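You operate a simulated robot arm through the tools that you are given. There is no shell and no other tool.

You run a simulated robot arm. Do the job below in one go: nothing can be reset, and whatever is moved stays where it is left.

Task
Dry the wet tube and tape a green band on it at marks 2 and 5.
Fine: white cloth, back in its place; two bands, no more; roll back in its well; the tube stays in the cradle; leave the yellow roll and the other tubes.

It is judged by the outcome, as a careful person would: the job done as asked, and still so three seconds after it is handed in. It fails if anything else is knocked over, pushed out of place, dropped, spilled or broken. Flat cloth is picked up by pressing the open fingertips on it (5 to 10 N) and closing them slowly along it; thin cloth reads only 2 to 8 mm in the jaws.

Robot
A 7-joint arm with a fingered hand, fixed in place. Base frame: the origin is at the foot of the arm, x ahead of it, y to its left, z up; the work surface is at about z = 0.8. Readings come in m, rad, newtons and seconds.
With the tool pointing down near the work surface it reaches from about 0.32 to 0.72 m from the base axis. Its first joint turns from -2.897 to 2.897 rad. Payload 4 kg.
Tool frame: the origin (TCP) lies between the finger pads and is the grasp point; the fingertips stand 0.026 m ahead of it; z points along the fingers, y is the line along which they close. The gripper opens to 0.148 m. The gripper's body begins 0.073 m behind the TCP. The gripper is a hand of 3 fingers: y runs from the thumb to the fingers, the wrist lies at [0, 0, -0.239] in the tool frame, and closing takes about 1.5 s.
Orientation is that of the tool frame in the base frame, as a unit quaternion [w, x, y, z]. With the fingers straight down and closing along the base's y, the tool's x points along the base's -x, its y along +y and its z along -z.

Tools
- The arm moves only by the tool send_rows. Its argument "increments" is a list of rows, each a list of 3 entries, a list of its own where there are three numbers: the shift along the tool's x, y, z in m, then the turn, a rotation vector about the tool's x, y, z in rad, then the opening, from 0 (shut) to 1 (fully open). In form: [[[tx, ty, tz], [ax, ay, az], gripper], ...]. A call has 1 to 20 rows; each row is the pose to reach, as a shift and turn from the pose commanded when the call began, along the tool's axes at that moment. Rows are played at 5 a second. More than 0.05 m and 0.15 rad between two rows, or a gripper value outside its range, and nothing of the call is played. Where a pose cannot be reached the arm comes as near as it can. A force on the tool above 40 N (or 10 N above the force at the start of the call, whichever is more), or a blocked arm, ends the call early, and 0.2 s more pass. The fingers move at their own pace (about 0.072 m/s each) and stop on an object; they squeeze with about 26 N. The grip force told is the motor's: it shows also when the fingers shut on nothing. Time passes only in rows, and 0.2 s behind the last, so rows that repeat a pose let the fingers close. The reply holds the time, the measured pose of the TCP, the force on the tool along the base axes, the opening and the grip force, in the units named above and with some noise, with the torque about the TCP (base axes, N m) and any sound that the robot's microphone picked up.
- Cameras (640 x 400 px; columns grow to the right, rows downward): "scene" is fixed at [0.2211, 0.6341, 1.4312]; the picture's right is [-0.94, -0.34, 0.00], its down [-0.28, 0.77, -0.57] and it looks along [0.19, -0.54, -0.82] (base axes); focal length 215 px, centre (320, 200). "wrist" rides on the gripper at [0.068, -0.039, -0.09] in the tool frame; the picture's right is [0.50, 0.87, 0.00], its down [-0.66, 0.38, -0.65] and it looks along [-0.57, 0.33, 0.76] (tool axes); focal length 222 px, centre (320, 200). There is no depth. A picture from a camera that has moved, and an enlarged one, comes with that camera's place and axes in the base frame and with its lens. The place of the scene camera against the robot may be out by one fixed shift of up to 0.018 m in any direction.
- capture(camera): a new picture of that camera. No time passes.
- lift_body(by): slides the trunk up (or, below 0, down) by that many m; the arm rides with it, the base frame stays. It gives what a move gives, with no picture.
- preshape(shape): the hand has 3 fingers and takes this shape, open, in about a second: jaw (thumb against the fingers, like two jaws); tri (thumb and two fingers); tip (a fingertip pinch); poke (one finger out to press); point (the index stretched); flat (the hand flat); cup (the hand cupped); fist (a fist). The gripper value then closes the fingers along that shape, each until it touches; the sizes above hold for jaw. It gives what a move gives, with no picture.
- inspect(camera, box): a new picture of the part [left, top, right, bottom] of that camera's present view, enlarged. No time passes.
- hand_in(): hands the job in; it is judged then, once.

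Places have to be worked out from the pictures, the camera data and where the tool is seen. Open the gripper and draw the arm clear of the work before you hand the job in, unless the task says otherwise.

The tools are called after ">>>" by a JSON object that holds its "api" and its "payload". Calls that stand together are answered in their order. send_rows: Moves the arm, as the interface text tells. Its arguments: {"type":"object","properties":{"increments":{"type":"array","items":{"type":"array"}}},"required":["increments"]} The other tools are called the same way: lift_body (by) slides the trunk up or down; preshape (shape) gives the hand a shape; capture (camera) takes a picture; inspect (camera, box) takes an enlarged picture of a part of a camera's view; hand_in () hands the job in.

At the start:

```text
time: 0.0
ee_pos: [0.3622, 0.2971, 1.1915]
tcp_rot: [0.0, 0.0, 1.0, 0.0]
contact_force: [0.0, -0.2, 0.5]
ft_torque: [0.01, -0.03, 0.01]
gripper_width: 0.1477
grasp_force: 0.1
shape: jaw
trunk travel left (down, up): [-0.45, 0.14]
```

scene: 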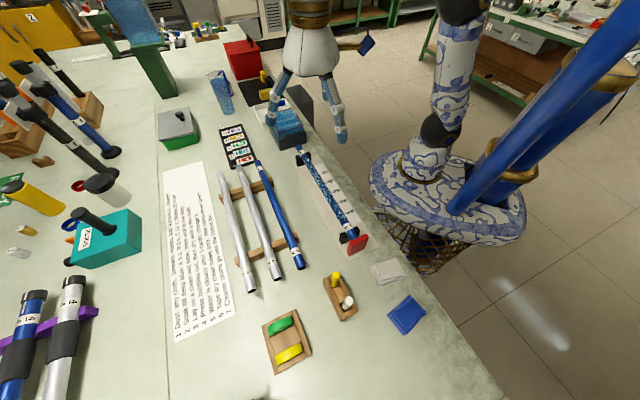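
wrist: 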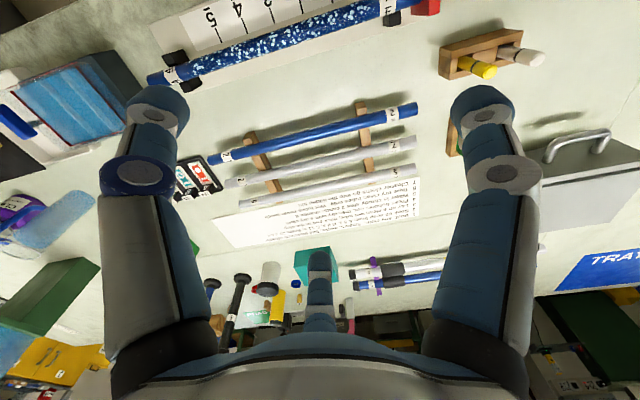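

The scene shows a wet (droplet-covered) tube in a cradle with a marked ruler, rolls in a holder, a white cloth and a blue cloth. I'll look at the details more closely before moving.

>>> {"api": "inspect", "payload": {"camera": "scene", "box": [160, 150, 320, 350]}}

>>> {"api": "inspect", "payload": {"camera": "scene", "box": [280, 130, 380, 260]}}

>>> {"api": "inspect", "payload": {"camera": "scene", "box": [250, 250, 440, 380]}}

>>> {"api": "inspect", "payload": {"camera": "wrist", "box": [130, 0, 450, 200]}}

```text
2.00 times, centred on (240, 250) of scene
camera zoom: at [0.2211, 0.6341, 1.4312], right [-0.94, -0.34, 0.0], down [-0.28, 0.77, -0.57], along [0.19, -0.54, -0.82], focal length 430 px, centre (480, 100)
```

zoom: 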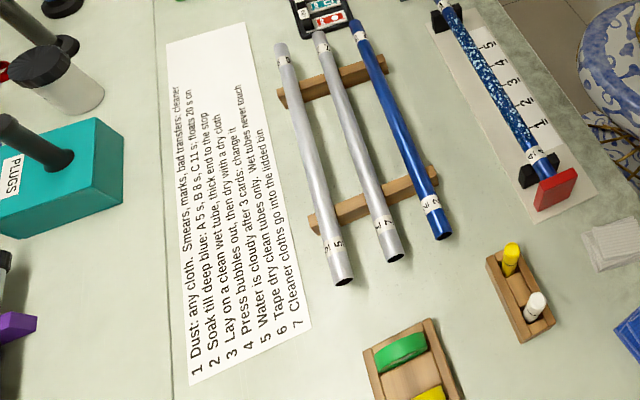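

```text
3.08 times, centred on (330, 195) of scene
camera zoom: at [0.2211, 0.6341, 1.4312], right [-0.94, -0.34, 0.0], down [-0.28, 0.77, -0.57], along [0.19, -0.54, -0.82], focal length 661 px, centre (289, 215)
```

zoom: 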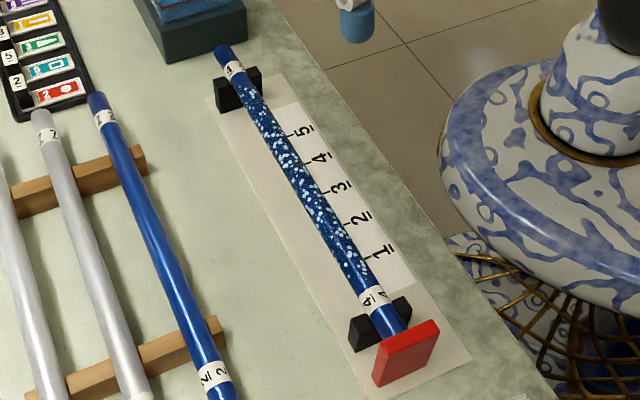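

```text
3.08 times, centred on (345, 315) of scene
camera zoom: at [0.2211, 0.6341, 1.4312], right [-0.94, -0.34, 0.0], down [-0.28, 0.77, -0.57], along [0.19, -0.54, -0.82], focal length 661 px, centre (243, -154)
```

zoom: 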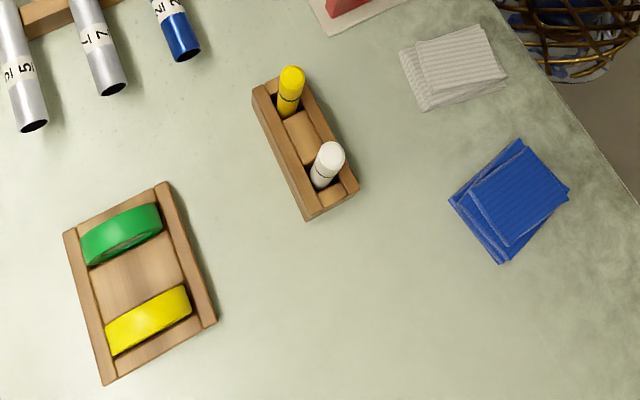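

```text
2.00 times, centred on (290, 100) of wrist
camera zoom: at [0.2959, 0.2579, 1.2821], right [-0.5, 0.87, 0.0], down [0.66, 0.38, 0.65], along [0.57, 0.33, -0.76], focal length 444 px, centre (380, 400)
```

zoom: 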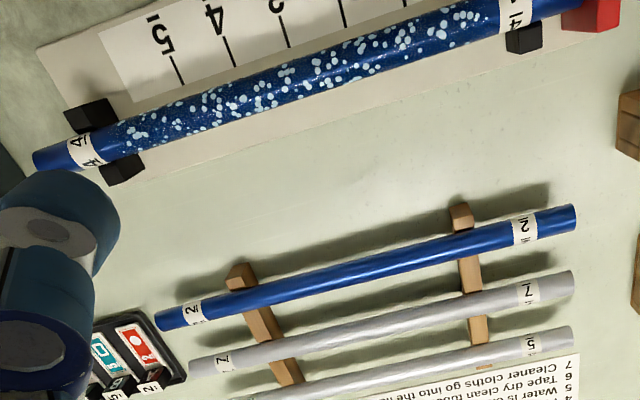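

The wet tube lies in the cradle roughly from (0.21, 0.35) at the red stop to (0.53, 0.04); white cloth is near (0.11, 0.39) and the green roll near (0.33, 0.61). I'll move high above the white cloth to look at it with the wrist camera.

>>> {"api": "send_rows", "payload": {"increments": [[[0.04, 0.014, 0.03], [0, 0, 0], 1], [[0.08, 0.028, 0.06], [0, 0, 0], 1], [[0.12, 0.042, 0.09], [0, 0, 0], 1], [[0.16, 0.056, 0.12], [0, 0, 0], 1], [[0.2, 0.07, 0.14], [0, 0, 0], 1], [[0.242, 0.083, 0.16], [0, 0, 0], 1], [[0.242, 0.083, 0.16], [0, 0, 0], 1]]}}

>>> {"api": "capture", "payload": {"camera": "wrist"}}

>>> {"api": "capture", "payload": {"camera": "scene"}}

```text
refused: row 1 steps farther than a row can; nothing moved
```

```text
taken
camera wrist: at [0.2959, 0.2579, 1.2821], right [-0.5, 0.87, 0.0], down [0.66, 0.38, 0.65], along [0.57, 0.33, -0.76], focal length 222 px, centre (320, 200)
```

wrist: 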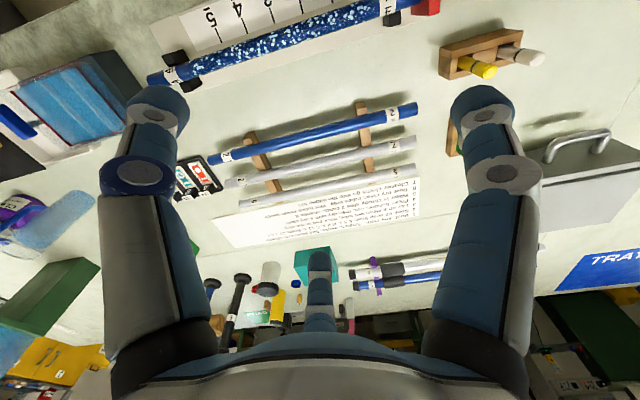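

```text
taken
```

scene: 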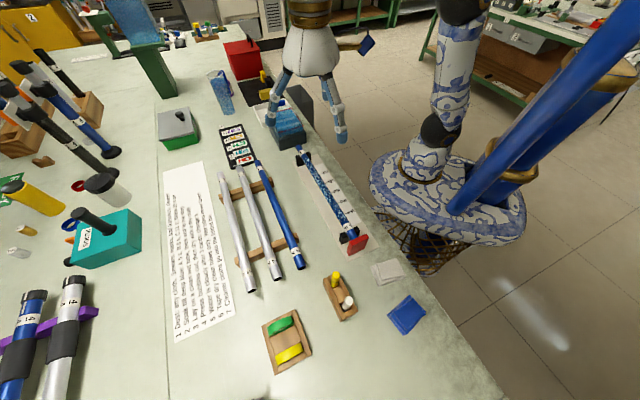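

The first row was 0.052 m, just over the limit. I'll resend with smaller steps to the same spot over the white cloth.

>>> {"api": "send_rows", "payload": {"increments": [[[0.03, 0.01, 0.02], [0, 0, 0], 1], [[0.06, 0.02, 0.04], [0, 0, 0], 1], [[0.09, 0.03, 0.06], [0, 0, 0], 1], [[0.12, 0.04, 0.08], [0, 0, 0], 1], [[0.15, 0.05, 0.1], [0, 0, 0], 1], [[0.18, 0.06, 0.12], [0, 0, 0], 1], [[0.21, 0.07, 0.14], [0, 0, 0], 1], [[0.242, 0.083, 0.16], [0, 0, 0], 1], [[0.242, 0.083, 0.16], [0, 0, 0], 1]]}}

>>> {"api": "capture", "payload": {"camera": "wrist"}}

>>> {"api": "capture", "payload": {"camera": "scene"}}

```text
time: 2.0
ee_pos: [0.1196, 0.3804, 1.0324]
tcp_rot: [0.0, -0.001, 1.0, 0.0]
contact_force: [0.2, -0.1, 0.5]
ft_torque: [0.02, 0.01, 0.03]
gripper_width: 0.1481
grasp_force: 0.1
shape: jaw
trunk travel left (down, up): [-0.45, 0.14]
```

```text
taken
camera wrist: at [0.0531, 0.342, 1.1224], right [-0.5, 0.87, 0.0], down [0.66, 0.38, 0.65], along [0.57, 0.33, -0.76], focal length 222 px, centre (320, 200)
```

wrist: 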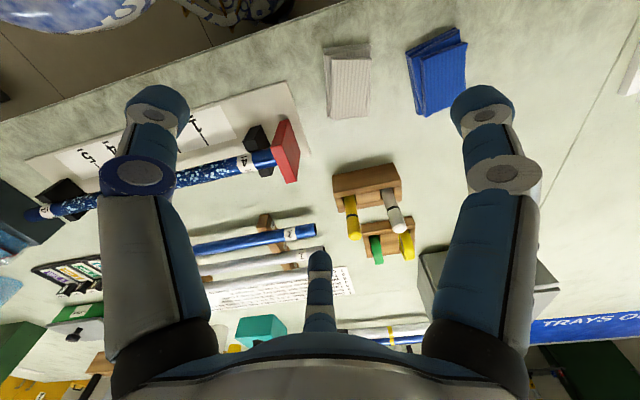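

```text
taken
```

scene: 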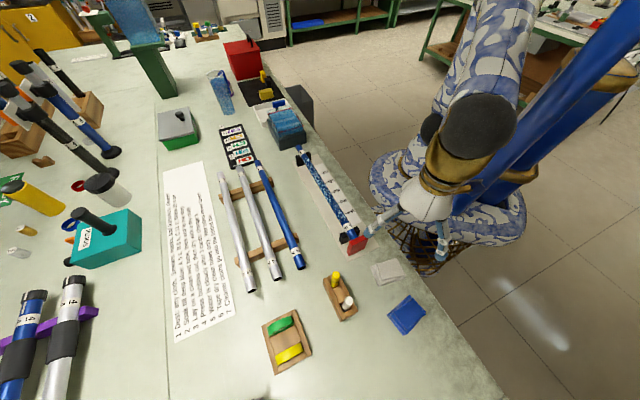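

The wrist view now shows the white cloth at about (0.096, 0.408), with the cradle to the left. I'll zoom in on the cloth and on the cradle end.

>>> {"api": "inspect", "payload": {"camera": "wrist", "box": [270, 30, 430, 130]}}

>>> {"api": "inspect", "payload": {"camera": "wrist", "box": [180, 80, 340, 180]}}

>>> {"api": "inspect", "payload": {"camera": "wrist", "box": [310, 160, 470, 280]}}

```text
4.00 times, centred on (350, 80) of wrist
camera zoom: at [0.0531, 0.342, 1.1224], right [-0.5, 0.87, 0.0], down [0.66, 0.38, 0.65], along [0.57, 0.33, -0.76], focal length 888 px, centre (200, 680)
```

zoom: 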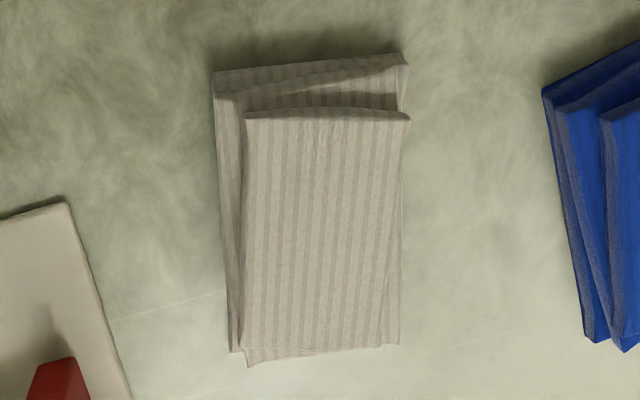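

```text
4.00 times, centred on (260, 130) of wrist
camera zoom: at [0.0531, 0.342, 1.1224], right [-0.5, 0.87, 0.0], down [0.66, 0.38, 0.65], along [0.57, 0.33, -0.76], focal length 888 px, centre (560, 480)
```

zoom: 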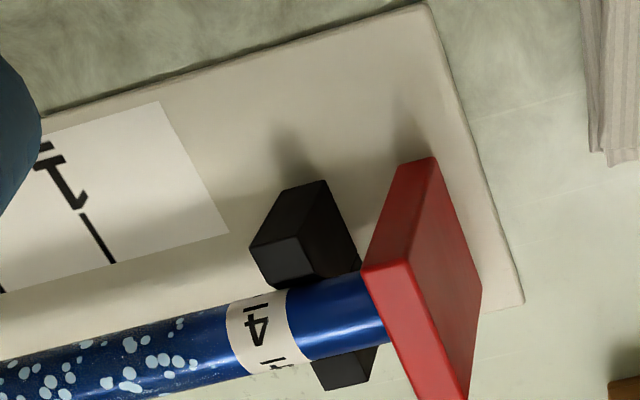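

```text
3.33 times, centred on (390, 220) of wrist
camera zoom: at [0.0531, 0.342, 1.1224], right [-0.5, 0.87, 0.0], down [0.66, 0.38, 0.65], along [0.57, 0.33, -0.76], focal length 740 px, centre (87, 133)
```

zoom: 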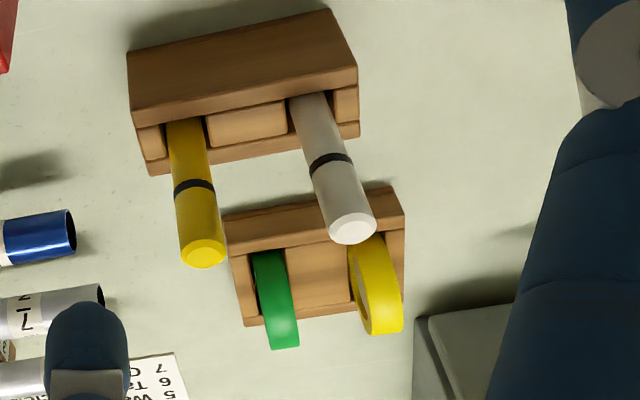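

I'll look at the hand itself to understand how the three fingers are laid out before using it on the cloth.

>>> {"api": "inspect", "payload": {"camera": "scene", "box": [350, 140, 510, 290]}}

>>> {"api": "inspect", "payload": {"camera": "scene", "box": [160, 160, 250, 340]}}

```text
2.67 times, centred on (430, 215) of scene
camera zoom: at [0.2211, 0.6341, 1.4312], right [-0.94, -0.34, 0.0], down [-0.28, 0.77, -0.57], along [0.19, -0.54, -0.82], focal length 573 px, centre (27, 160)
```

zoom: 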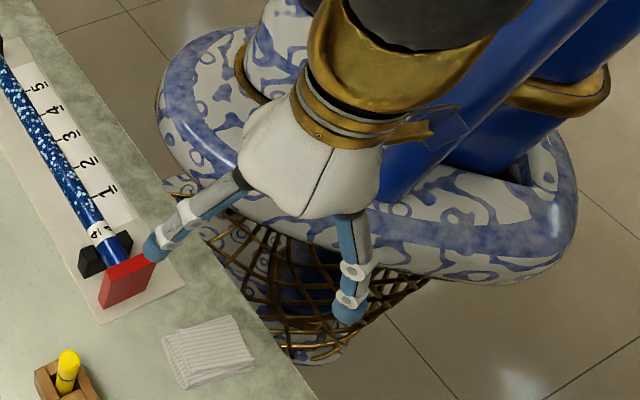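

```text
2.22 times, centred on (205, 250) of scene
camera zoom: at [0.2211, 0.6341, 1.4312], right [-0.94, -0.34, 0.0], down [-0.28, 0.77, -0.57], along [0.19, -0.54, -0.82], focal length 478 px, centre (576, 89)
```

zoom: 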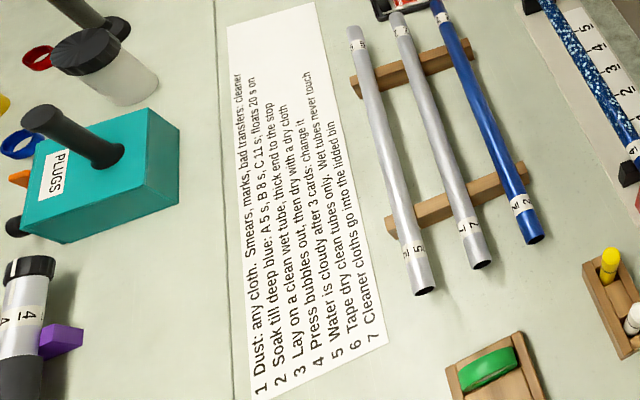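

The hand is a three‑finger gripper: thumb on the tool −y side and two fingers spread toward +y. I'll partly close it in the air here to see how the fingertips travel.

>>> {"api": "send_rows", "payload": {"increments": [[[0, 0, 0], [0, 0, 0], 0.35], [[0, 0, 0], [0, 0, 0], 0.35], [[0, 0, 0], [0, 0, 0], 0.35], [[0, 0, 0], [0, 0, 0], 0.35], [[0, 0, 0], [0, 0, 0], 0.35], [[0, 0, 0], [0, 0, 0], 0.35]]}}

>>> {"api": "capture", "payload": {"camera": "wrist"}}

>>> {"api": "inspect", "payload": {"camera": "scene", "box": [350, 140, 510, 290]}}

```text
time: 3.4
ee_pos: [0.1197, 0.3806, 1.0321]
tcp_rot: [0.0, 0.0, 1.0, 0.0]
contact_force: [-0.4, 0.5, 1.0]
ft_torque: [-0.04, 0.02, 0.0]
gripper_width: 0.0522
grasp_force: 0.0
shape: jaw
trunk travel left (down, up): [-0.45, 0.14]
```

```text
taken
camera wrist: at [0.0536, 0.3418, 1.1227], right [-0.5, 0.87, 0.0], down [0.66, 0.38, 0.65], along [0.57, 0.33, -0.76], focal length 222 px, centre (320, 200)
```

wrist: 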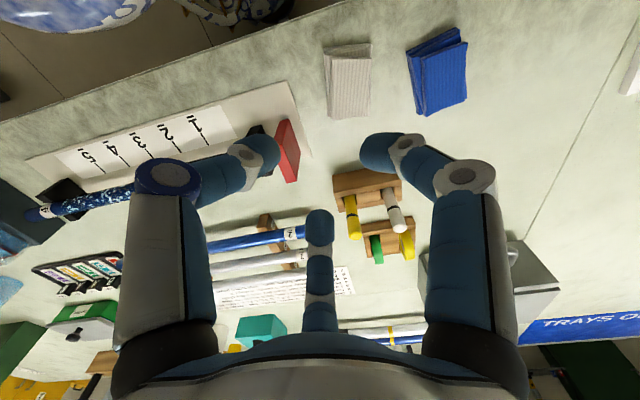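

```text
2.67 times, centred on (430, 215) of scene
camera zoom: at [0.2211, 0.6341, 1.4312], right [-0.94, -0.34, 0.0], down [-0.28, 0.77, -0.57], along [0.19, -0.54, -0.82], focal length 573 px, centre (27, 160)
```

zoom: 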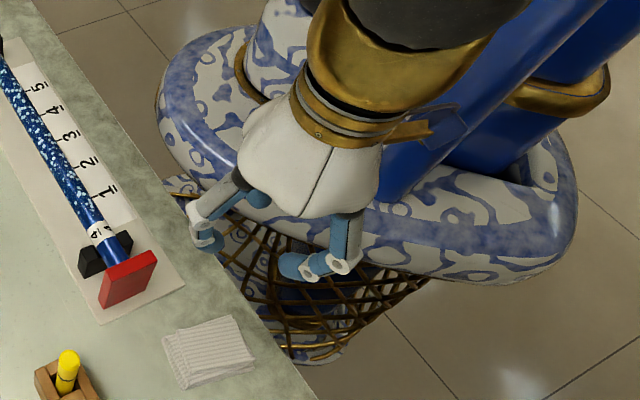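

Fingertips curl radially inward as the opening falls. I'll set a smaller opening and descend toward the cloth centre (about 0.101, 0.414), stopping at TCP z≈0.90 for a closer look.

>>> {"api": "send_rows", "payload": {"increments": [[[0.005, 0.008, 0.033], [0, 0, 0], 0.28], [[0.01, 0.016, 0.066], [0, 0, 0], 0.28], [[0.015, 0.025, 0.1], [0, 0, 0], 0.28], [[0.0187, 0.0334, 0.132], [0, 0, 0], 0.28], [[0.0187, 0.0334, 0.132], [0, 0, 0], 0.28]]}}

>>> {"api": "capture", "payload": {"camera": "wrist"}}

>>> {"api": "inspect", "payload": {"camera": "scene", "box": [310, 200, 470, 320]}}

```text
time: 4.6
ee_pos: [0.1014, 0.4138, 0.8996]
tcp_rot: [0.0, 0.0, 1.0, -0.001]
contact_force: [-1.0, 0.8, 0.1]
ft_torque: [0.0, -0.03, -0.01]
gripper_width: 0.0417
grasp_force: 0.0
shape: jaw
trunk travel left (down, up): [-0.45, 0.14]
```

```text
taken
camera wrist: at [0.0353, 0.3755, 0.99], right [-0.5, 0.87, 0.0], down [0.66, 0.38, 0.65], along [0.57, 0.33, -0.76], focal length 222 px, centre (320, 200)
```

wrist: 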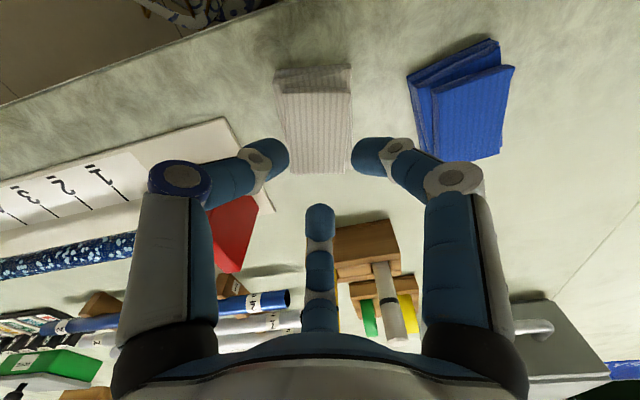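

```text
3.33 times, centred on (390, 260) of scene
camera zoom: at [0.2211, 0.6341, 1.4312], right [-0.94, -0.34, 0.0], down [-0.28, 0.77, -0.57], along [0.19, -0.54, -0.82], focal length 716 px, centre (87, 0)
```

zoom: 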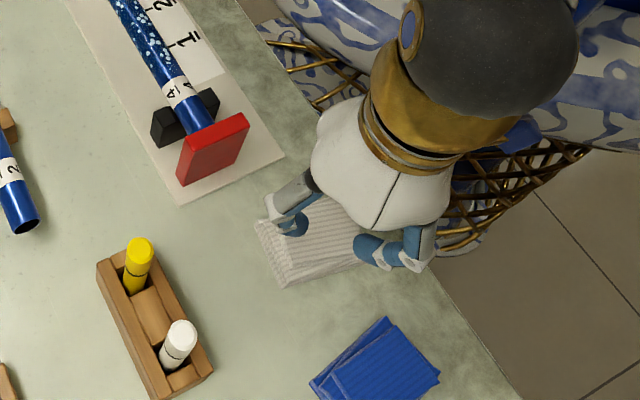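

The cloth centre is at about (0.103, 0.412), right under the hand. I'll narrow the opening so all fingertips land on the cloth and lower until contact begins.

>>> {"api": "send_rows", "payload": {"increments": [[[-0.001, -0.001, 0.01], [0, 0, 0], 0.2], [[-0.001, -0.001, 0.02], [0, 0, 0], 0.2], [[-0.001, -0.001, 0.03], [0, 0, 0], 0.2], [[-0.001, -0.001, 0.04], [0, 0, 0], 0.2], [[-0.001, -0.001, 0.048], [0, 0, 0], 0.2], [[-0.001, -0.001, 0.054], [0, 0, 0], 0.2]]}}

>>> {"api": "capture", "payload": {"camera": "wrist"}}

```text
time: 5.9
ee_pos: [0.1025, 0.4126, 0.8546]
tcp_rot: [0.001, 0.0, 1.0, 0.003]
contact_force: [-1.1, -5.6, 28.3]
ft_torque: [-0.22, 0.04, 0.01]
gripper_width: 0.0194
grasp_force: 26.3
shape: jaw
trunk travel left (down, up): [-0.45, 0.14]
stopped in row 6: the force on the tool passed its limit at 45 N (the readings are from after the stop); the commanded pose is now the measured one
```

```text
taken
camera wrist: at [0.0368, 0.3729, 0.9441], right [-0.5, 0.87, 0.0], down [0.65, 0.37, 0.66], along [0.57, 0.33, -0.75], focal length 222 px, centre (320, 200)
```

wrist: 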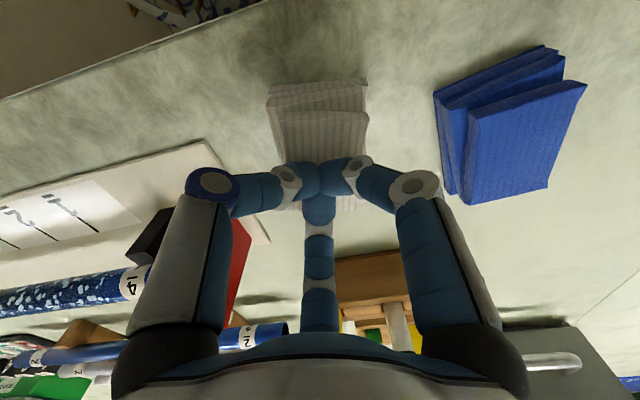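

Contact came earlier than I expected, at TCP z≈0.856 (28 N now). I'll back up 10 mm right away, reopen a little and check.

>>> {"api": "send_rows", "payload": {"increments": [[[0, 0, -0.006], [0, 0, 0], 0.25], [[0, 0, -0.012], [0, 0, 0], 0.3], [[0, 0, -0.012], [0, 0, 0], 0.3], [[0, 0, -0.012], [0, 0, 0], 0.3]]}}

>>> {"api": "capture", "payload": {"camera": "wrist"}}

>>> {"api": "inspect", "payload": {"camera": "scene", "box": [310, 200, 470, 320]}}

```text
time: 6.9
ee_pos: [0.1039, 0.4129, 0.8631]
tcp_rot: [0.001, 0.0, 1.0, 0.001]
contact_force: [-0.7, 0.0, 0.5]
ft_torque: [0.0, -0.01, 0.0]
gripper_width: 0.0441
grasp_force: 0.1
shape: jaw
trunk travel left (down, up): [-0.45, 0.14]
```

```text
taken
camera wrist: at [0.0369, 0.3738, 0.9541], right [-0.5, 0.87, 0.0], down [0.65, 0.38, 0.66], along [0.57, 0.33, -0.76], focal length 222 px, centre (320, 200)
```

wrist: 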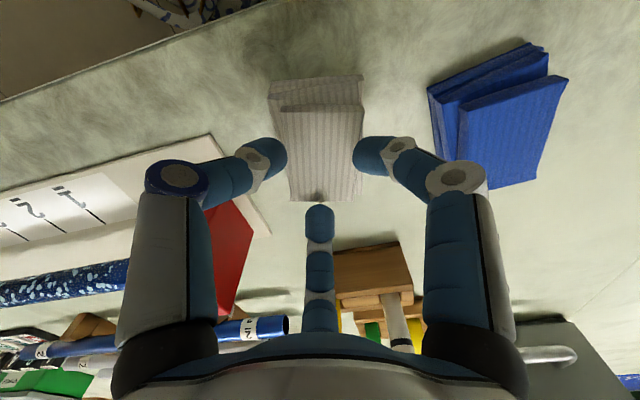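

```text
3.33 times, centred on (390, 260) of scene
camera zoom: at [0.2211, 0.6341, 1.4312], right [-0.94, -0.34, 0.0], down [-0.28, 0.77, -0.57], along [0.19, -0.54, -0.82], focal length 716 px, centre (87, 0)
```

zoom: 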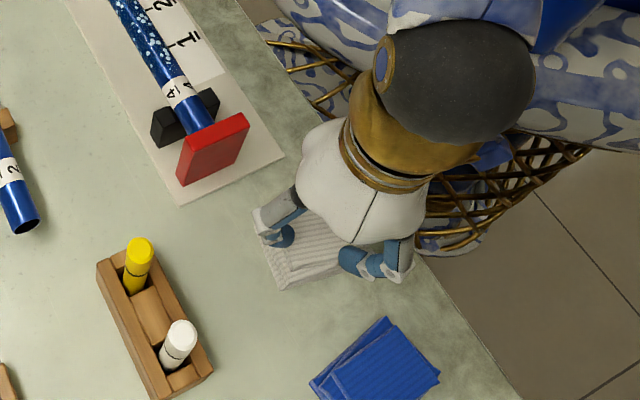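

The cloth looks undisturbed. I'll recentre slightly (toward 0.098, 0.409) and come down in 1–2 mm steps to get a light 5–10 N press.

>>> {"api": "send_rows", "payload": {"increments": [[[0.006, -0.004, 0.0], [0, 0, 0], 0.25], [[0.006, -0.004, 0.001], [0, 0, 0], 0.25], [[0.006, -0.004, 0.002], [0, 0, 0], 0.25], [[0.006, -0.004, 0.003], [0, 0, 0], 0.25], [[0.006, -0.004, 0.004], [0, 0, 0], 0.25]]}}

```text
time: 8.1
ee_pos: [0.0978, 0.4085, 0.8615]
tcp_rot: [0.001, 0.0, 1.0, 0.002]
contact_force: [-0.5, -0.5, 8.0]
ft_torque: [0.08, 0.0, 0.03]
gripper_width: 0.0374
grasp_force: 0.0
shape: jaw
trunk travel left (down, up): [-0.45, 0.14]
```

The fingertips now press with 8 N, in the wanted range. I'll close slowly a little and watch the force.

>>> {"api": "send_rows", "payload": {"increments": [[[0, 0, 0], [0, 0, 0], 0.235], [[0, 0, 0], [0, 0, 0], 0.22], [[0, 0, 0], [0, 0, 0], 0.205]]}}

```text
time: 8.9
ee_pos: [0.0965, 0.4096, 0.8599]
tcp_rot: [0.0, 0.0, 1.0, 0.002]
contact_force: [0.1, 0.5, 3.9]
ft_torque: [0.01, 0.02, -0.02]
gripper_width: 0.0293
grasp_force: 0.2
shape: jaw
trunk travel left (down, up): [-0.45, 0.14]
```

Force fell to 3.9 N as the tips moved in; I'll lower 1 mm and keep closing slowly.

>>> {"api": "send_rows", "payload": {"increments": [[[0, 0, 0.001], [0, 0, 0], 0.2], [[0, 0, 0.0015], [0, 0, 0], 0.185], [[0, 0, 0.0015], [0, 0, 0], 0.17]]}}

```text
time: 9.7
ee_pos: [0.0964, 0.4082, 0.8585]
tcp_rot: [0.001, 0.0, 1.0, 0.001]
contact_force: [0.2, -0.7, 2.0]
ft_torque: [-0.01, 0.01, 0.01]
gripper_width: 0.0105
grasp_force: 25.8
shape: jaw
trunk travel left (down, up): [-0.45, 0.14]
```

The jaws read 10.5 mm with 26 N grip, more closed than commanded. I'll look at what is between the fingers.

>>> {"api": "inspect", "payload": {"camera": "wrist", "box": [200, 40, 440, 240]}}

>>> {"api": "inspect", "payload": {"camera": "scene", "box": [310, 200, 470, 320]}}

```text
2.00 times, centred on (320, 140) of wrist
camera zoom: at [0.0308, 0.3694, 0.9481], right [-0.5, 0.87, 0.0], down [0.65, 0.38, 0.66], along [0.57, 0.33, -0.76], focal length 444 px, centre (320, 320)
```

zoom: 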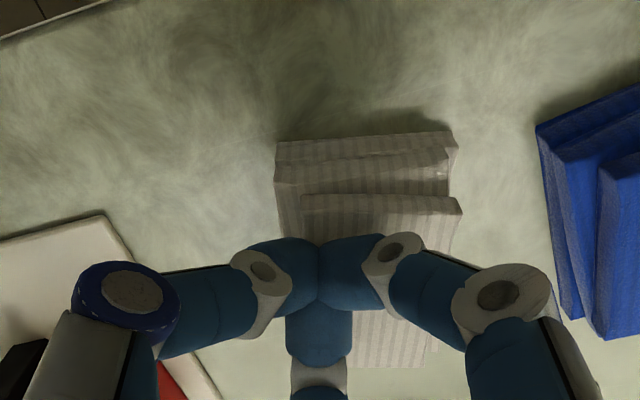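

```text
3.33 times, centred on (390, 260) of scene
camera zoom: at [0.2211, 0.6341, 1.4312], right [-0.94, -0.34, 0.0], down [-0.28, 0.77, -0.57], along [0.19, -0.54, -0.82], focal length 716 px, centre (87, 0)
```

zoom: 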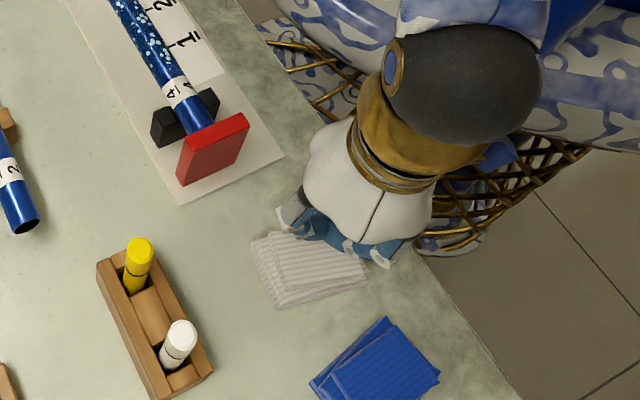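

The tips met and the cloth slid about 2 cm toward +y. I'll lift 2 cm to see whether it is held or not.

>>> {"api": "send_rows", "payload": {"increments": [[[0, 0, -0.005], [0, 0, 0], 0.1], [[0, 0, -0.01], [0, 0, 0], 0.05], [[0, 0, -0.015], [0, 0, 0], 0.0], [[0, 0, -0.02], [0, 0, 0], 0.0]]}}

>>> {"api": "capture", "payload": {"camera": "wrist"}}

>>> {"api": "inspect", "payload": {"camera": "scene", "box": [310, 200, 470, 320]}}

```text
time: 10.7
ee_pos: [0.097, 0.4078, 0.8784]
tcp_rot: [0.001, -0.001, 1.0, 0.001]
contact_force: [0.4, -0.4, -0.1]
ft_torque: [-0.01, 0.04, 0.04]
gripper_width: 0.0
grasp_force: 26.0
shape: jaw
trunk travel left (down, up): [-0.45, 0.14]
```

```text
taken
camera wrist: at [0.0312, 0.3692, 0.969], right [-0.5, 0.87, 0.0], down [0.65, 0.38, 0.66], along [0.57, 0.33, -0.76], focal length 222 px, centre (320, 200)
```

wrist: 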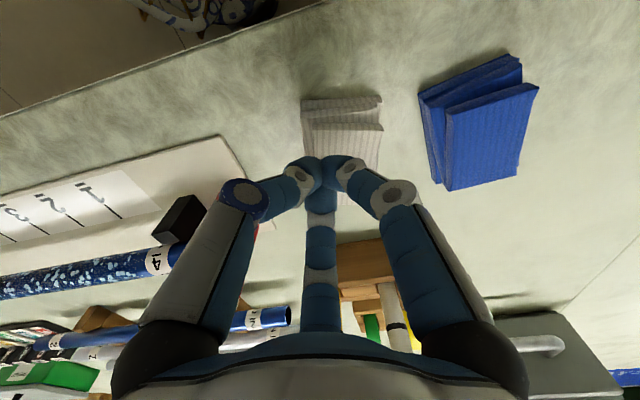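

```text
3.33 times, centred on (390, 260) of scene
camera zoom: at [0.2211, 0.6341, 1.4312], right [-0.94, -0.34, 0.0], down [-0.28, 0.77, -0.57], along [0.19, -0.54, -0.82], focal length 716 px, centre (87, 0)
```

zoom: 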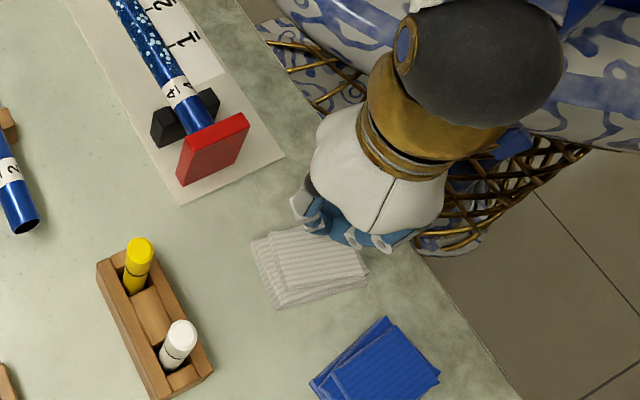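

Width reads 0, so the cloth was not caught; it just slid to a centre near (0.100, 0.431). I'll reopen, recentre above it, and retry, keeping the press force up through the whole closing.

>>> {"api": "send_rows", "payload": {"increments": [[[0, 0, -0.01], [0, 0, 0], 0.3], [[-0.001, 0.012, -0.01], [0, 0, 0], 0.3], [[-0.002, 0.022, -0.01], [0, 0, 0], 0.3], [[-0.002, 0.022, -0.01], [0, 0, 0], 0.3], [[-0.002, 0.022, -0.01], [0, 0, 0], 0.3]]}}

>>> {"api": "capture", "payload": {"camera": "wrist"}}

```text
time: 11.9
ee_pos: [0.0988, 0.4302, 0.8891]
tcp_rot: [0.0, -0.001, 1.0, 0.001]
contact_force: [0.4, 0.4, -0.3]
ft_torque: [-0.03, 0.0, -0.05]
gripper_width: 0.0439
grasp_force: 0.2
shape: jaw
trunk travel left (down, up): [-0.45, 0.14]
```

```text
taken
camera wrist: at [0.0323, 0.3911, 0.9791], right [-0.5, 0.87, 0.0], down [0.65, 0.38, 0.66], along [0.57, 0.33, -0.76], focal length 222 px, centre (320, 200)
```

wrist: 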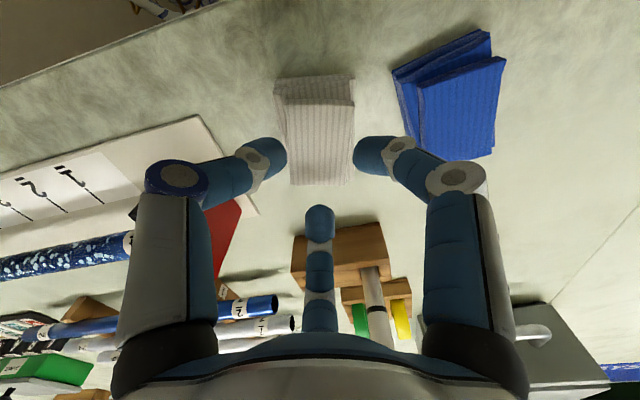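

Hand is centred over the cloth again. I'll lower with gripper at 0.3 until I get about 7–8 N.

>>> {"api": "send_rows", "payload": {"increments": [[[0, 0, 0.01], [0, 0, 0], 0.3], [[0, 0, 0.019], [0, 0, 0], 0.3], [[0, 0, 0.022], [0, 0, 0], 0.3], [[0, 0, 0.024], [0, 0, 0], 0.3]]}}

```text
time: 12.9
ee_pos: [0.0993, 0.4312, 0.8642]
tcp_rot: [0.001, 0.0, 1.0, 0.001]
contact_force: [0.2, 0.3, 0.3]
ft_torque: [-0.01, 0.0, 0.02]
gripper_width: 0.0441
grasp_force: 0.0
shape: jaw
trunk travel left (down, up): [-0.45, 0.14]
```

No contact yet at z=0.864; I'll continue in 1 mm steps.

>>> {"api": "send_rows", "payload": {"increments": [[[0, 0, 0.001], [0, 0, 0], 0.3], [[0, 0, 0.002], [0, 0, 0], 0.3], [[0, 0, 0.003], [0, 0, 0], 0.3]]}}

```text
time: 13.7
ee_pos: [0.0992, 0.431, 0.861]
tcp_rot: [0.001, 0.0, 1.0, 0.001]
contact_force: [-1.2, -0.3, 1.3]
ft_torque: [0.06, 0.01, 0.02]
gripper_width: 0.0439
grasp_force: 0.2
shape: jaw
trunk travel left (down, up): [-0.45, 0.14]
```

Contact is just starting (1.3 N). Another 1–2 mm down.

>>> {"api": "send_rows", "payload": {"increments": [[[0, 0, 0.001], [0, 0, 0], 0.3], [[0, 0, 0.002], [0, 0, 0], 0.3], [[0, 0, 0.002], [0, 0, 0], 0.3]]}}

```text
time: 14.5
ee_pos: [0.0982, 0.4296, 0.86]
tcp_rot: [0.001, 0.001, 1.0, 0.002]
contact_force: [0.7, 0.8, 6.3]
ft_torque: [0.07, -0.17, 0.01]
gripper_width: 0.0452
grasp_force: 0.1
shape: jaw
trunk travel left (down, up): [-0.45, 0.14]
```

6.3 N, mostly on one fingertip by the torque. I'll add 1 mm and begin closing in small steps while checking.

>>> {"api": "send_rows", "payload": {"increments": [[[0, 0, 0.001], [0, 0, 0], 0.29], [[0, 0, 0.001], [0, 0, 0], 0.28]]}}

```text
time: 15.1
ee_pos: [0.0992, 0.4304, 0.859]
tcp_rot: [0.0, 0.0, 1.0, 0.001]
contact_force: [-0.7, -0.2, 2.0]
ft_torque: [-0.01, -0.04, -0.05]
gripper_width: 0.0409
grasp_force: 0.1
shape: jaw
trunk travel left (down, up): [-0.45, 0.14]
```

Force dropped to 2 N; I'll lower another 2 mm before closing further.

>>> {"api": "send_rows", "payload": {"increments": [[[0, 0, 0.001], [0, 0, 0], 0.28], [[0, 0, 0.002], [0, 0, 0], 0.28]]}}

```text
time: 15.7
ee_pos: [0.0985, 0.4317, 0.8578]
tcp_rot: [0.001, 0.0, 1.0, 0.003]
contact_force: [0.1, 0.0, 9.0]
ft_torque: [0.12, -0.19, -0.02]
gripper_width: 0.0409
grasp_force: 0.1
shape: jaw
trunk travel left (down, up): [-0.45, 0.14]
```

9 N now. I'll close by small steps with matching small lowering.

>>> {"api": "send_rows", "payload": {"increments": [[[0, 0, 0.0005], [0, 0, 0], 0.265], [[0, 0, 0.001], [0, 0, 0], 0.25]]}}

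```text
time: 16.3
ee_pos: [0.099, 0.431, 0.8557]
tcp_rot: [0.001, 0.0, 1.0, 0.001]
contact_force: [-1.7, -0.2, 3.6]
ft_torque: [0.03, -0.09, 0.0]
gripper_width: 0.037
grasp_force: 0.0
shape: jaw
trunk travel left (down, up): [-0.45, 0.14]
```

Force 3.6 N. Continuing: lower 1.5 mm per 0.03 of closing.

>>> {"api": "send_rows", "payload": {"increments": [[[0, 0, 0.001], [0, 0, 0], 0.25], [[0, 0, 0.002], [0, 0, 0], 0.235], [[0, 0, 0.003], [0, 0, 0], 0.22]]}}

>>> {"api": "inspect", "payload": {"camera": "wrist", "box": [200, 40, 440, 240]}}

```text
time: 17.1
ee_pos: [0.1001, 0.4304, 0.8537]
tcp_rot: [0.001, 0.0, 1.0, 0.0]
contact_force: [0.0, 0.0, 1.1]
ft_torque: [0.01, -0.02, 0.0]
gripper_width: 0.0328
grasp_force: 0.1
shape: jaw
trunk travel left (down, up): [-0.45, 0.14]
```

```text
2.00 times, centred on (320, 140) of wrist
camera zoom: at [0.0331, 0.3921, 0.9433], right [-0.5, 0.87, 0.0], down [0.65, 0.38, 0.66], along [0.57, 0.33, -0.76], focal length 444 px, centre (320, 320)
```

zoom: 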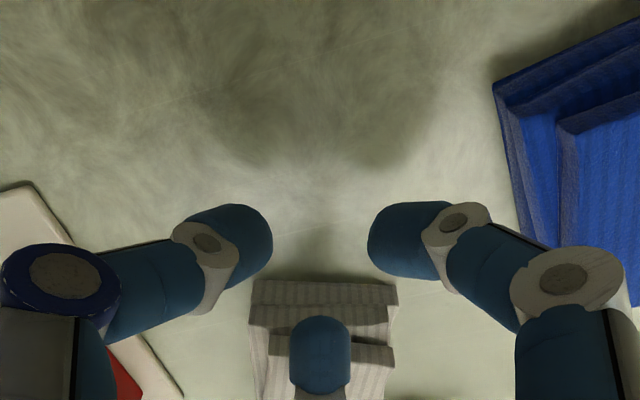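

The cloth slid out toward +x because only one fingertip was bearing on it. I'll lift off, and try the fingertip-pinch shape to see if its geometry suits cloth better.

>>> {"api": "send_rows", "payload": {"increments": [[[0, 0, -0.02], [0, 0, 0], 0.3], [[0, 0, -0.06], [0, 0, 0], 0.3], [[0, 0, -0.1], [0, 0, 0], 0.3], [[0, 0, -0.12], [0, 0, 0], 0.3]]}}

>>> {"api": "preshape", "payload": {"shape": "tip"}}

>>> {"api": "capture", "payload": {"camera": "wrist"}}

>>> {"api": "inspect", "payload": {"camera": "scene", "box": [310, 180, 470, 310]}}

```text
time: 18.1
ee_pos: [0.0987, 0.4311, 0.9732]
tcp_rot: [0.0, 0.0, 1.0, 0.001]
contact_force: [-0.6, 0.6, -0.5]
ft_torque: [-0.02, 0.0, 0.0]
gripper_width: 0.044
grasp_force: 0.1
shape: jaw
trunk travel left (down, up): [-0.45, 0.14]
```

```text
time: 19.0
ee_pos: [0.0984, 0.4304, 0.9724]
tcp_rot: [0.001, 0.001, 1.0, 0.001]
contact_force: [-0.5, -0.6, 0.7]
ft_torque: [0.03, -0.02, 0.03]
gripper_width: 0.1479
grasp_force: 0.1
shape: tip
trunk travel left (down, up): [-0.45, 0.14]
```

```text
taken
camera wrist: at [0.0328, 0.3917, 1.0622], right [-0.5, 0.87, 0.0], down [0.65, 0.38, 0.66], along [0.57, 0.33, -0.76], focal length 222 px, centre (320, 200)
```

wrist: 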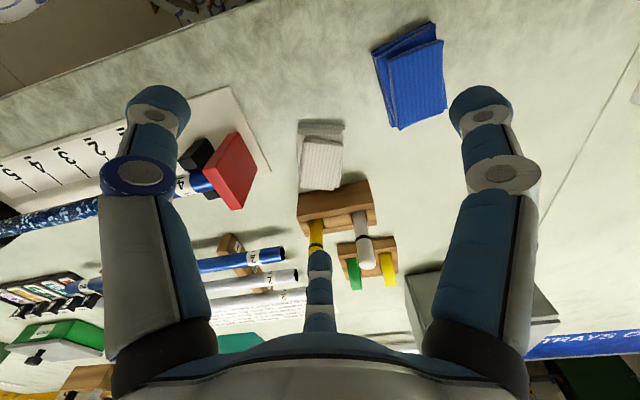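

```text
3.08 times, centred on (390, 245) of scene
camera zoom: at [0.2211, 0.6341, 1.4312], right [-0.94, -0.34, 0.0], down [-0.28, 0.77, -0.57], along [0.19, -0.54, -0.82], focal length 661 px, centre (105, 62)
```

zoom: 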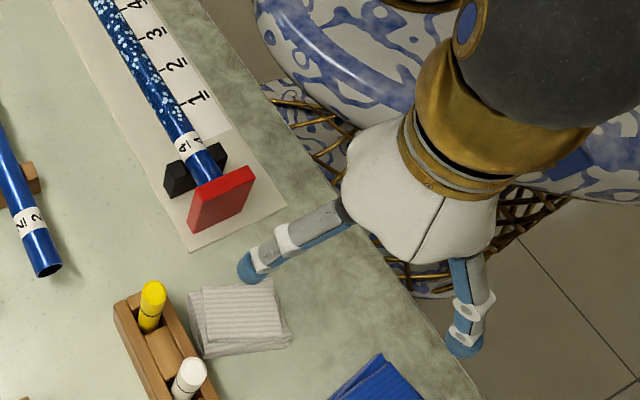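

The cloth is now centred near (0.156, 0.463), just short of the pen holder, which hasn't moved. I'll see how the "tip" shape closes in the air.

>>> {"api": "send_rows", "payload": {"increments": [[[0, 0, -0.02], [0, 0, 0], 0.5], [[0, 0, -0.02], [0, 0, 0], 0.35], [[0, 0, -0.02], [0, 0, 0], 0.35], [[0, 0, -0.02], [0, 0, 0], 0.35], [[0, 0, -0.02], [0, 0, 0], 0.35], [[0, 0, -0.02], [0, 0, 0], 0.35], [[0, 0, -0.02], [0, 0, 0], 0.35]]}}

>>> {"api": "capture", "payload": {"camera": "wrist"}}

>>> {"api": "inspect", "payload": {"camera": "scene", "box": [310, 160, 510, 310]}}

```text
time: 20.6
ee_pos: [0.0991, 0.4296, 0.9917]
tcp_rot: [0.002, 0.001, 1.0, 0.001]
contact_force: [0.0, 0.7, 0.3]
ft_torque: [-0.03, 0.01, 0.0]
gripper_width: 0.0526
grasp_force: 0.2
shape: tip
trunk travel left (down, up): [-0.45, 0.14]
```

```text
taken
camera wrist: at [0.0326, 0.3912, 1.0822], right [-0.5, 0.87, 0.0], down [0.65, 0.38, 0.66], along [0.57, 0.33, -0.76], focal length 222 px, centre (320, 200)
```

wrist: 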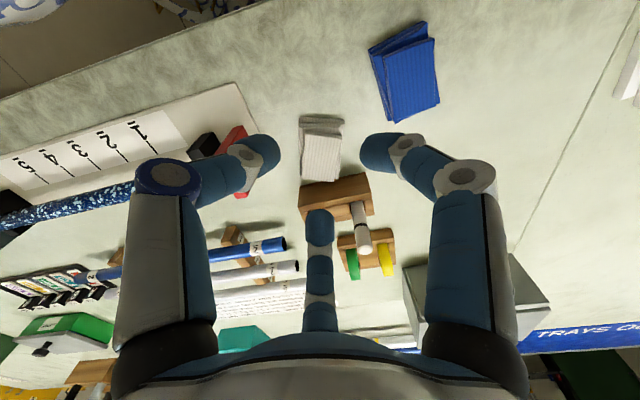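

```text
2.67 times, centred on (410, 235) of scene
camera zoom: at [0.2211, 0.6341, 1.4312], right [-0.94, -0.34, 0.0], down [-0.28, 0.77, -0.57], along [0.19, -0.54, -0.82], focal length 573 px, centre (80, 107)
```

zoom: 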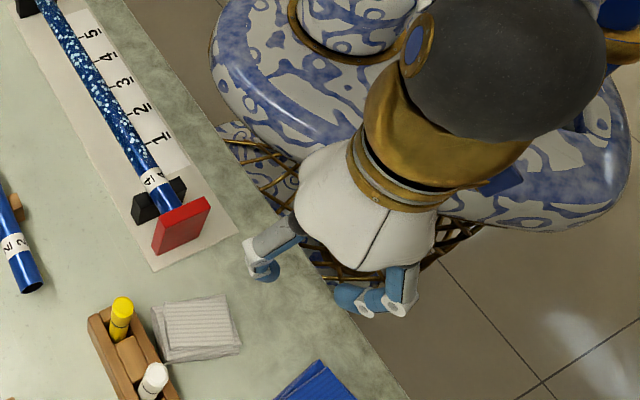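

The shapes close alike, so I'll return to jaw. The cloth now lies next to the pen holder, so I'll turn the hand about 55° so no finger points at the pens and the closing line runs along the cloth, then hover over it.

>>> {"api": "preshape", "payload": {"shape": "jaw"}}

>>> {"api": "send_rows", "payload": {"increments": [[[0, 0, 0], [0, 0, 0.14], 0.35], [[0, 0, 0], [0, 0, 0.28], 0.35], [[-0.01, 0.006, 0.0], [0, 0, 0.42], 0.35], [[-0.02, 0.012, 0.0], [0, 0, 0.56], 0.35], [[-0.03, 0.018, 0.0], [0, 0, 0.7], 0.35], [[-0.042, 0.024, 0.0], [0, 0, 0.84], 0.35], [[-0.054, 0.031, 0.0], [0, 0, 0.96], 0.35], [[-0.054, 0.031, 0.0], [0, 0, 0.96], 0.35]]}}

>>> {"api": "capture", "payload": {"camera": "wrist"}}

>>> {"api": "inspect", "payload": {"camera": "scene", "box": [300, 180, 460, 310]}}

```text
time: 21.5
ee_pos: [0.0993, 0.4293, 0.9923]
tcp_rot: [0.001, 0.0, 1.0, 0.001]
contact_force: [0.4, 0.4, 0.1]
ft_torque: [-0.02, -0.02, -0.02]
gripper_width: 0.148
grasp_force: 0.1
shape: jaw
trunk travel left (down, up): [-0.45, 0.14]
```

```text
time: 23.3
ee_pos: [0.1543, 0.4627, 0.9933]
tcp_rot: [0.0, 0.462, 0.887, 0.002]
contact_force: [0.5, -0.4, -0.3]
ft_torque: [0.02, 0.01, 0.04]
gripper_width: 0.0519
grasp_force: 0.1
shape: jaw
trunk travel left (down, up): [-0.45, 0.14]
```

```text
taken
camera wrist: at [0.0844, 0.4955, 1.0832], right [0.42, 0.91, 0.0], down [0.68, -0.32, 0.65], along [0.59, -0.28, -0.76], focal length 222 px, centre (320, 200)
```

wrist: 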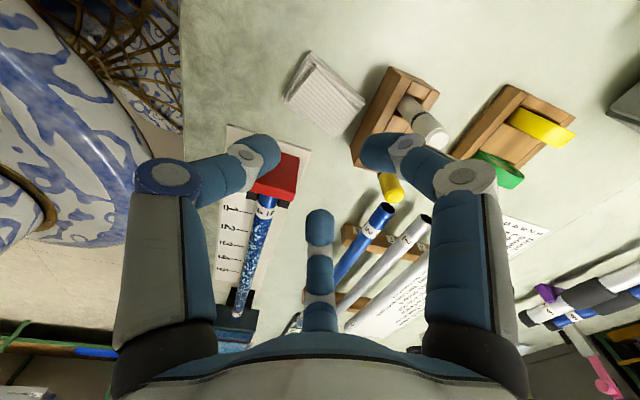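

```text
3.08 times, centred on (380, 245) of scene
camera zoom: at [0.2211, 0.6341, 1.4312], right [-0.94, -0.34, 0.0], down [-0.28, 0.77, -0.57], along [0.19, -0.54, -0.82], focal length 661 px, centre (135, 62)
```

zoom: 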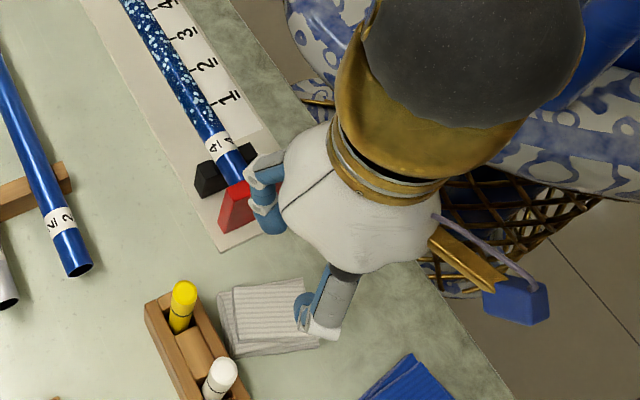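

The hand is turned so thumb faces away from the holder and both fingers pass either side of it. Cloth centre is about (0.160, 0.467); I'll descend with opening 0.25 to just above contact.

>>> {"api": "send_rows", "payload": {"increments": [[[0, 0.001, 0.03], [0, 0, 0], 0.3], [[0, 0.002, 0.06], [0, 0, 0], 0.25], [[0, 0.004, 0.09], [0, 0, 0], 0.25], [[0, 0.004, 0.115], [0, 0, 0], 0.25], [[0, 0.004, 0.122], [0, 0, 0], 0.25]]}}

>>> {"api": "capture", "payload": {"camera": "wrist"}}

>>> {"api": "inspect", "payload": {"camera": "scene", "box": [300, 180, 460, 310]}}

```text
time: 24.5
ee_pos: [0.1576, 0.4636, 0.8705]
tcp_rot: [-0.001, 0.461, 0.887, 0.001]
contact_force: [-0.6, 0.6, -0.3]
ft_torque: [0.06, 0.03, 0.04]
gripper_width: 0.0374
grasp_force: 0.1
shape: jaw
trunk travel left (down, up): [-0.45, 0.14]
```

```text
taken
camera wrist: at [0.0881, 0.4967, 0.9607], right [0.42, 0.91, 0.0], down [0.68, -0.32, 0.65], along [0.59, -0.28, -0.76], focal length 222 px, centre (320, 200)
```

wrist: 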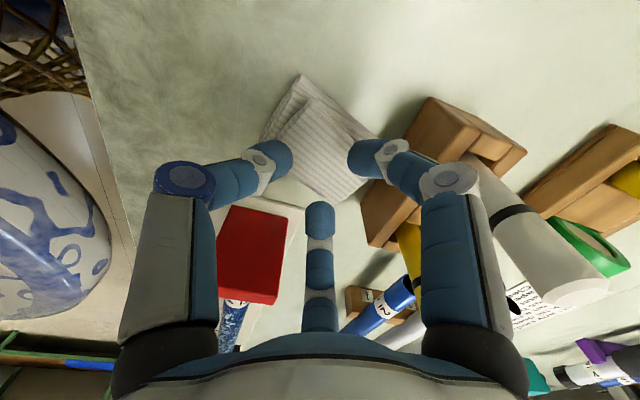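

```text
3.08 times, centred on (380, 245) of scene
camera zoom: at [0.2211, 0.6341, 1.4312], right [-0.94, -0.34, 0.0], down [-0.28, 0.77, -0.57], along [0.19, -0.54, -0.82], focal length 661 px, centre (135, 62)
```

zoom: 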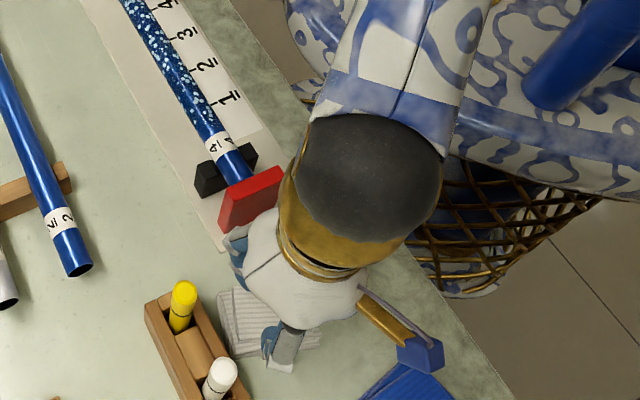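

No contact yet and everything is clear of the pens. I'll zoom in to check where the fingertips will land on the cloth.

>>> {"api": "inspect", "payload": {"camera": "wrist", "box": [220, 50, 420, 250]}}

```text
2.00 times, centred on (320, 150) of wrist
camera zoom: at [0.0881, 0.4967, 0.9607], right [0.42, 0.91, 0.0], down [0.68, -0.32, 0.65], along [0.59, -0.28, -0.76], focal length 444 px, centre (320, 300)
```

zoom: 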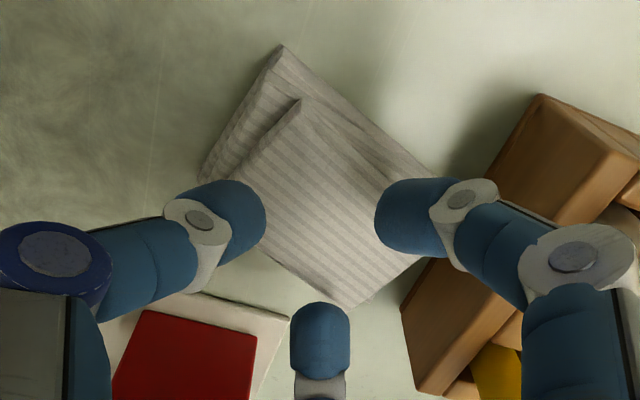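

The cloth's top layer is centred near (0.168, 0.468); I'll shift 8 mm along the cloth so the thumb also lands on the top layer, and lower to first contact.

>>> {"api": "send_rows", "payload": {"increments": [[[0, 0.004, 0], [0, 0, 0], 0.25], [[0, 0.008, 0], [0, 0, 0], 0.25], [[0, 0.008, 0.003], [0, 0, 0], 0.25], [[0, 0.008, 0.006], [0, 0, 0], 0.25]]}}

```text
time: 25.5
ee_pos: [0.1636, 0.4689, 0.8637]
tcp_rot: [0.0, 0.462, 0.887, 0.001]
contact_force: [0.2, 0.2, 0.6]
ft_torque: [0.0, -0.03, 0.0]
gripper_width: 0.0372
grasp_force: 0.0
shape: jaw
trunk travel left (down, up): [-0.45, 0.14]
```

No contact yet at 0.864. I'll go down another 3 mm in 1 mm steps.

>>> {"api": "send_rows", "payload": {"increments": [[[0, 0, 0.001], [0, 0, 0], 0.25], [[0, 0, 0.002], [0, 0, 0], 0.25], [[0, 0, 0.003], [0, 0, 0], 0.25]]}}

```text
time: 26.3
ee_pos: [0.1639, 0.4684, 0.8612]
tcp_rot: [0.0, 0.462, 0.887, 0.002]
contact_force: [0.9, -0.8, 0.4]
ft_torque: [-0.01, -0.01, 0.01]
gripper_width: 0.0375
grasp_force: 0.0
shape: jaw
trunk travel left (down, up): [-0.45, 0.14]
```

Still free at 0.861; continuing 3 mm more.

>>> {"api": "send_rows", "payload": {"increments": [[[0, 0, 0.001], [0, 0, 0], 0.25], [[0, 0, 0.002], [0, 0, 0], 0.25], [[0, 0, 0.003], [0, 0, 0], 0.25]]}}

```text
time: 27.1
ee_pos: [0.1632, 0.4691, 0.8609]
tcp_rot: [-0.001, 0.462, 0.887, 0.003]
contact_force: [-0.4, 0.8, 17.0]
ft_torque: [-0.13, 0.08, 0.0]
gripper_width: 0.04
grasp_force: 0.7
shape: jaw
trunk travel left (down, up): [-0.45, 0.14]
```

All three tips bear on the cloth now (17 N, spread by the torque). I'll ease up 1.5 mm to bring it into the 5–10 N band.

>>> {"api": "send_rows", "payload": {"increments": [[[0, 0, -0.0007], [0, 0, 0], 0.25], [[0, 0, -0.0012], [0, 0, 0], 0.25]]}}

```text
time: 27.7
ee_pos: [0.164, 0.468, 0.8584]
tcp_rot: [0.0, 0.462, 0.887, 0.001]
contact_force: [-0.3, 0.5, -0.5]
ft_torque: [0.01, 0.0, -0.02]
gripper_width: 0.0103
grasp_force: 25.6
shape: jaw
trunk travel left (down, up): [-0.45, 0.14]
```

The fingers have clenched on their own to 10.3 mm with 25.6 N grip. I'll look before doing anything else.

>>> {"api": "inspect", "payload": {"camera": "wrist", "box": [220, 50, 420, 250]}}

>>> {"api": "inspect", "payload": {"camera": "scene", "box": [300, 180, 460, 310]}}

```text
2.00 times, centred on (320, 150) of wrist
camera zoom: at [0.0938, 0.5016, 0.9495], right [0.42, 0.91, 0.0], down [0.68, -0.32, 0.65], along [0.59, -0.28, -0.76], focal length 444 px, centre (320, 300)
```

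zoom: 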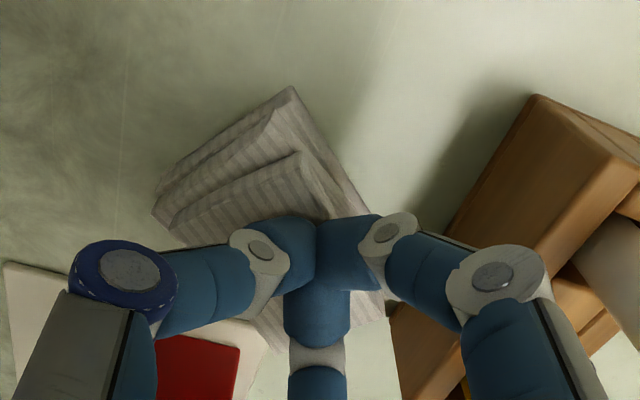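

```text
3.08 times, centred on (380, 245) of scene
camera zoom: at [0.2211, 0.6341, 1.4312], right [-0.94, -0.34, 0.0], down [-0.28, 0.77, -0.57], along [0.19, -0.54, -0.82], focal length 661 px, centre (135, 62)
```

zoom: 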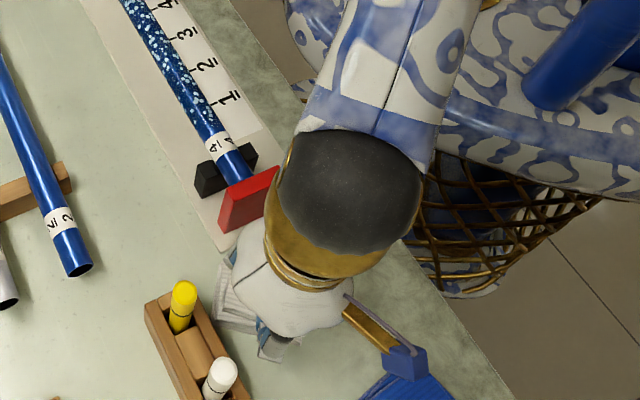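

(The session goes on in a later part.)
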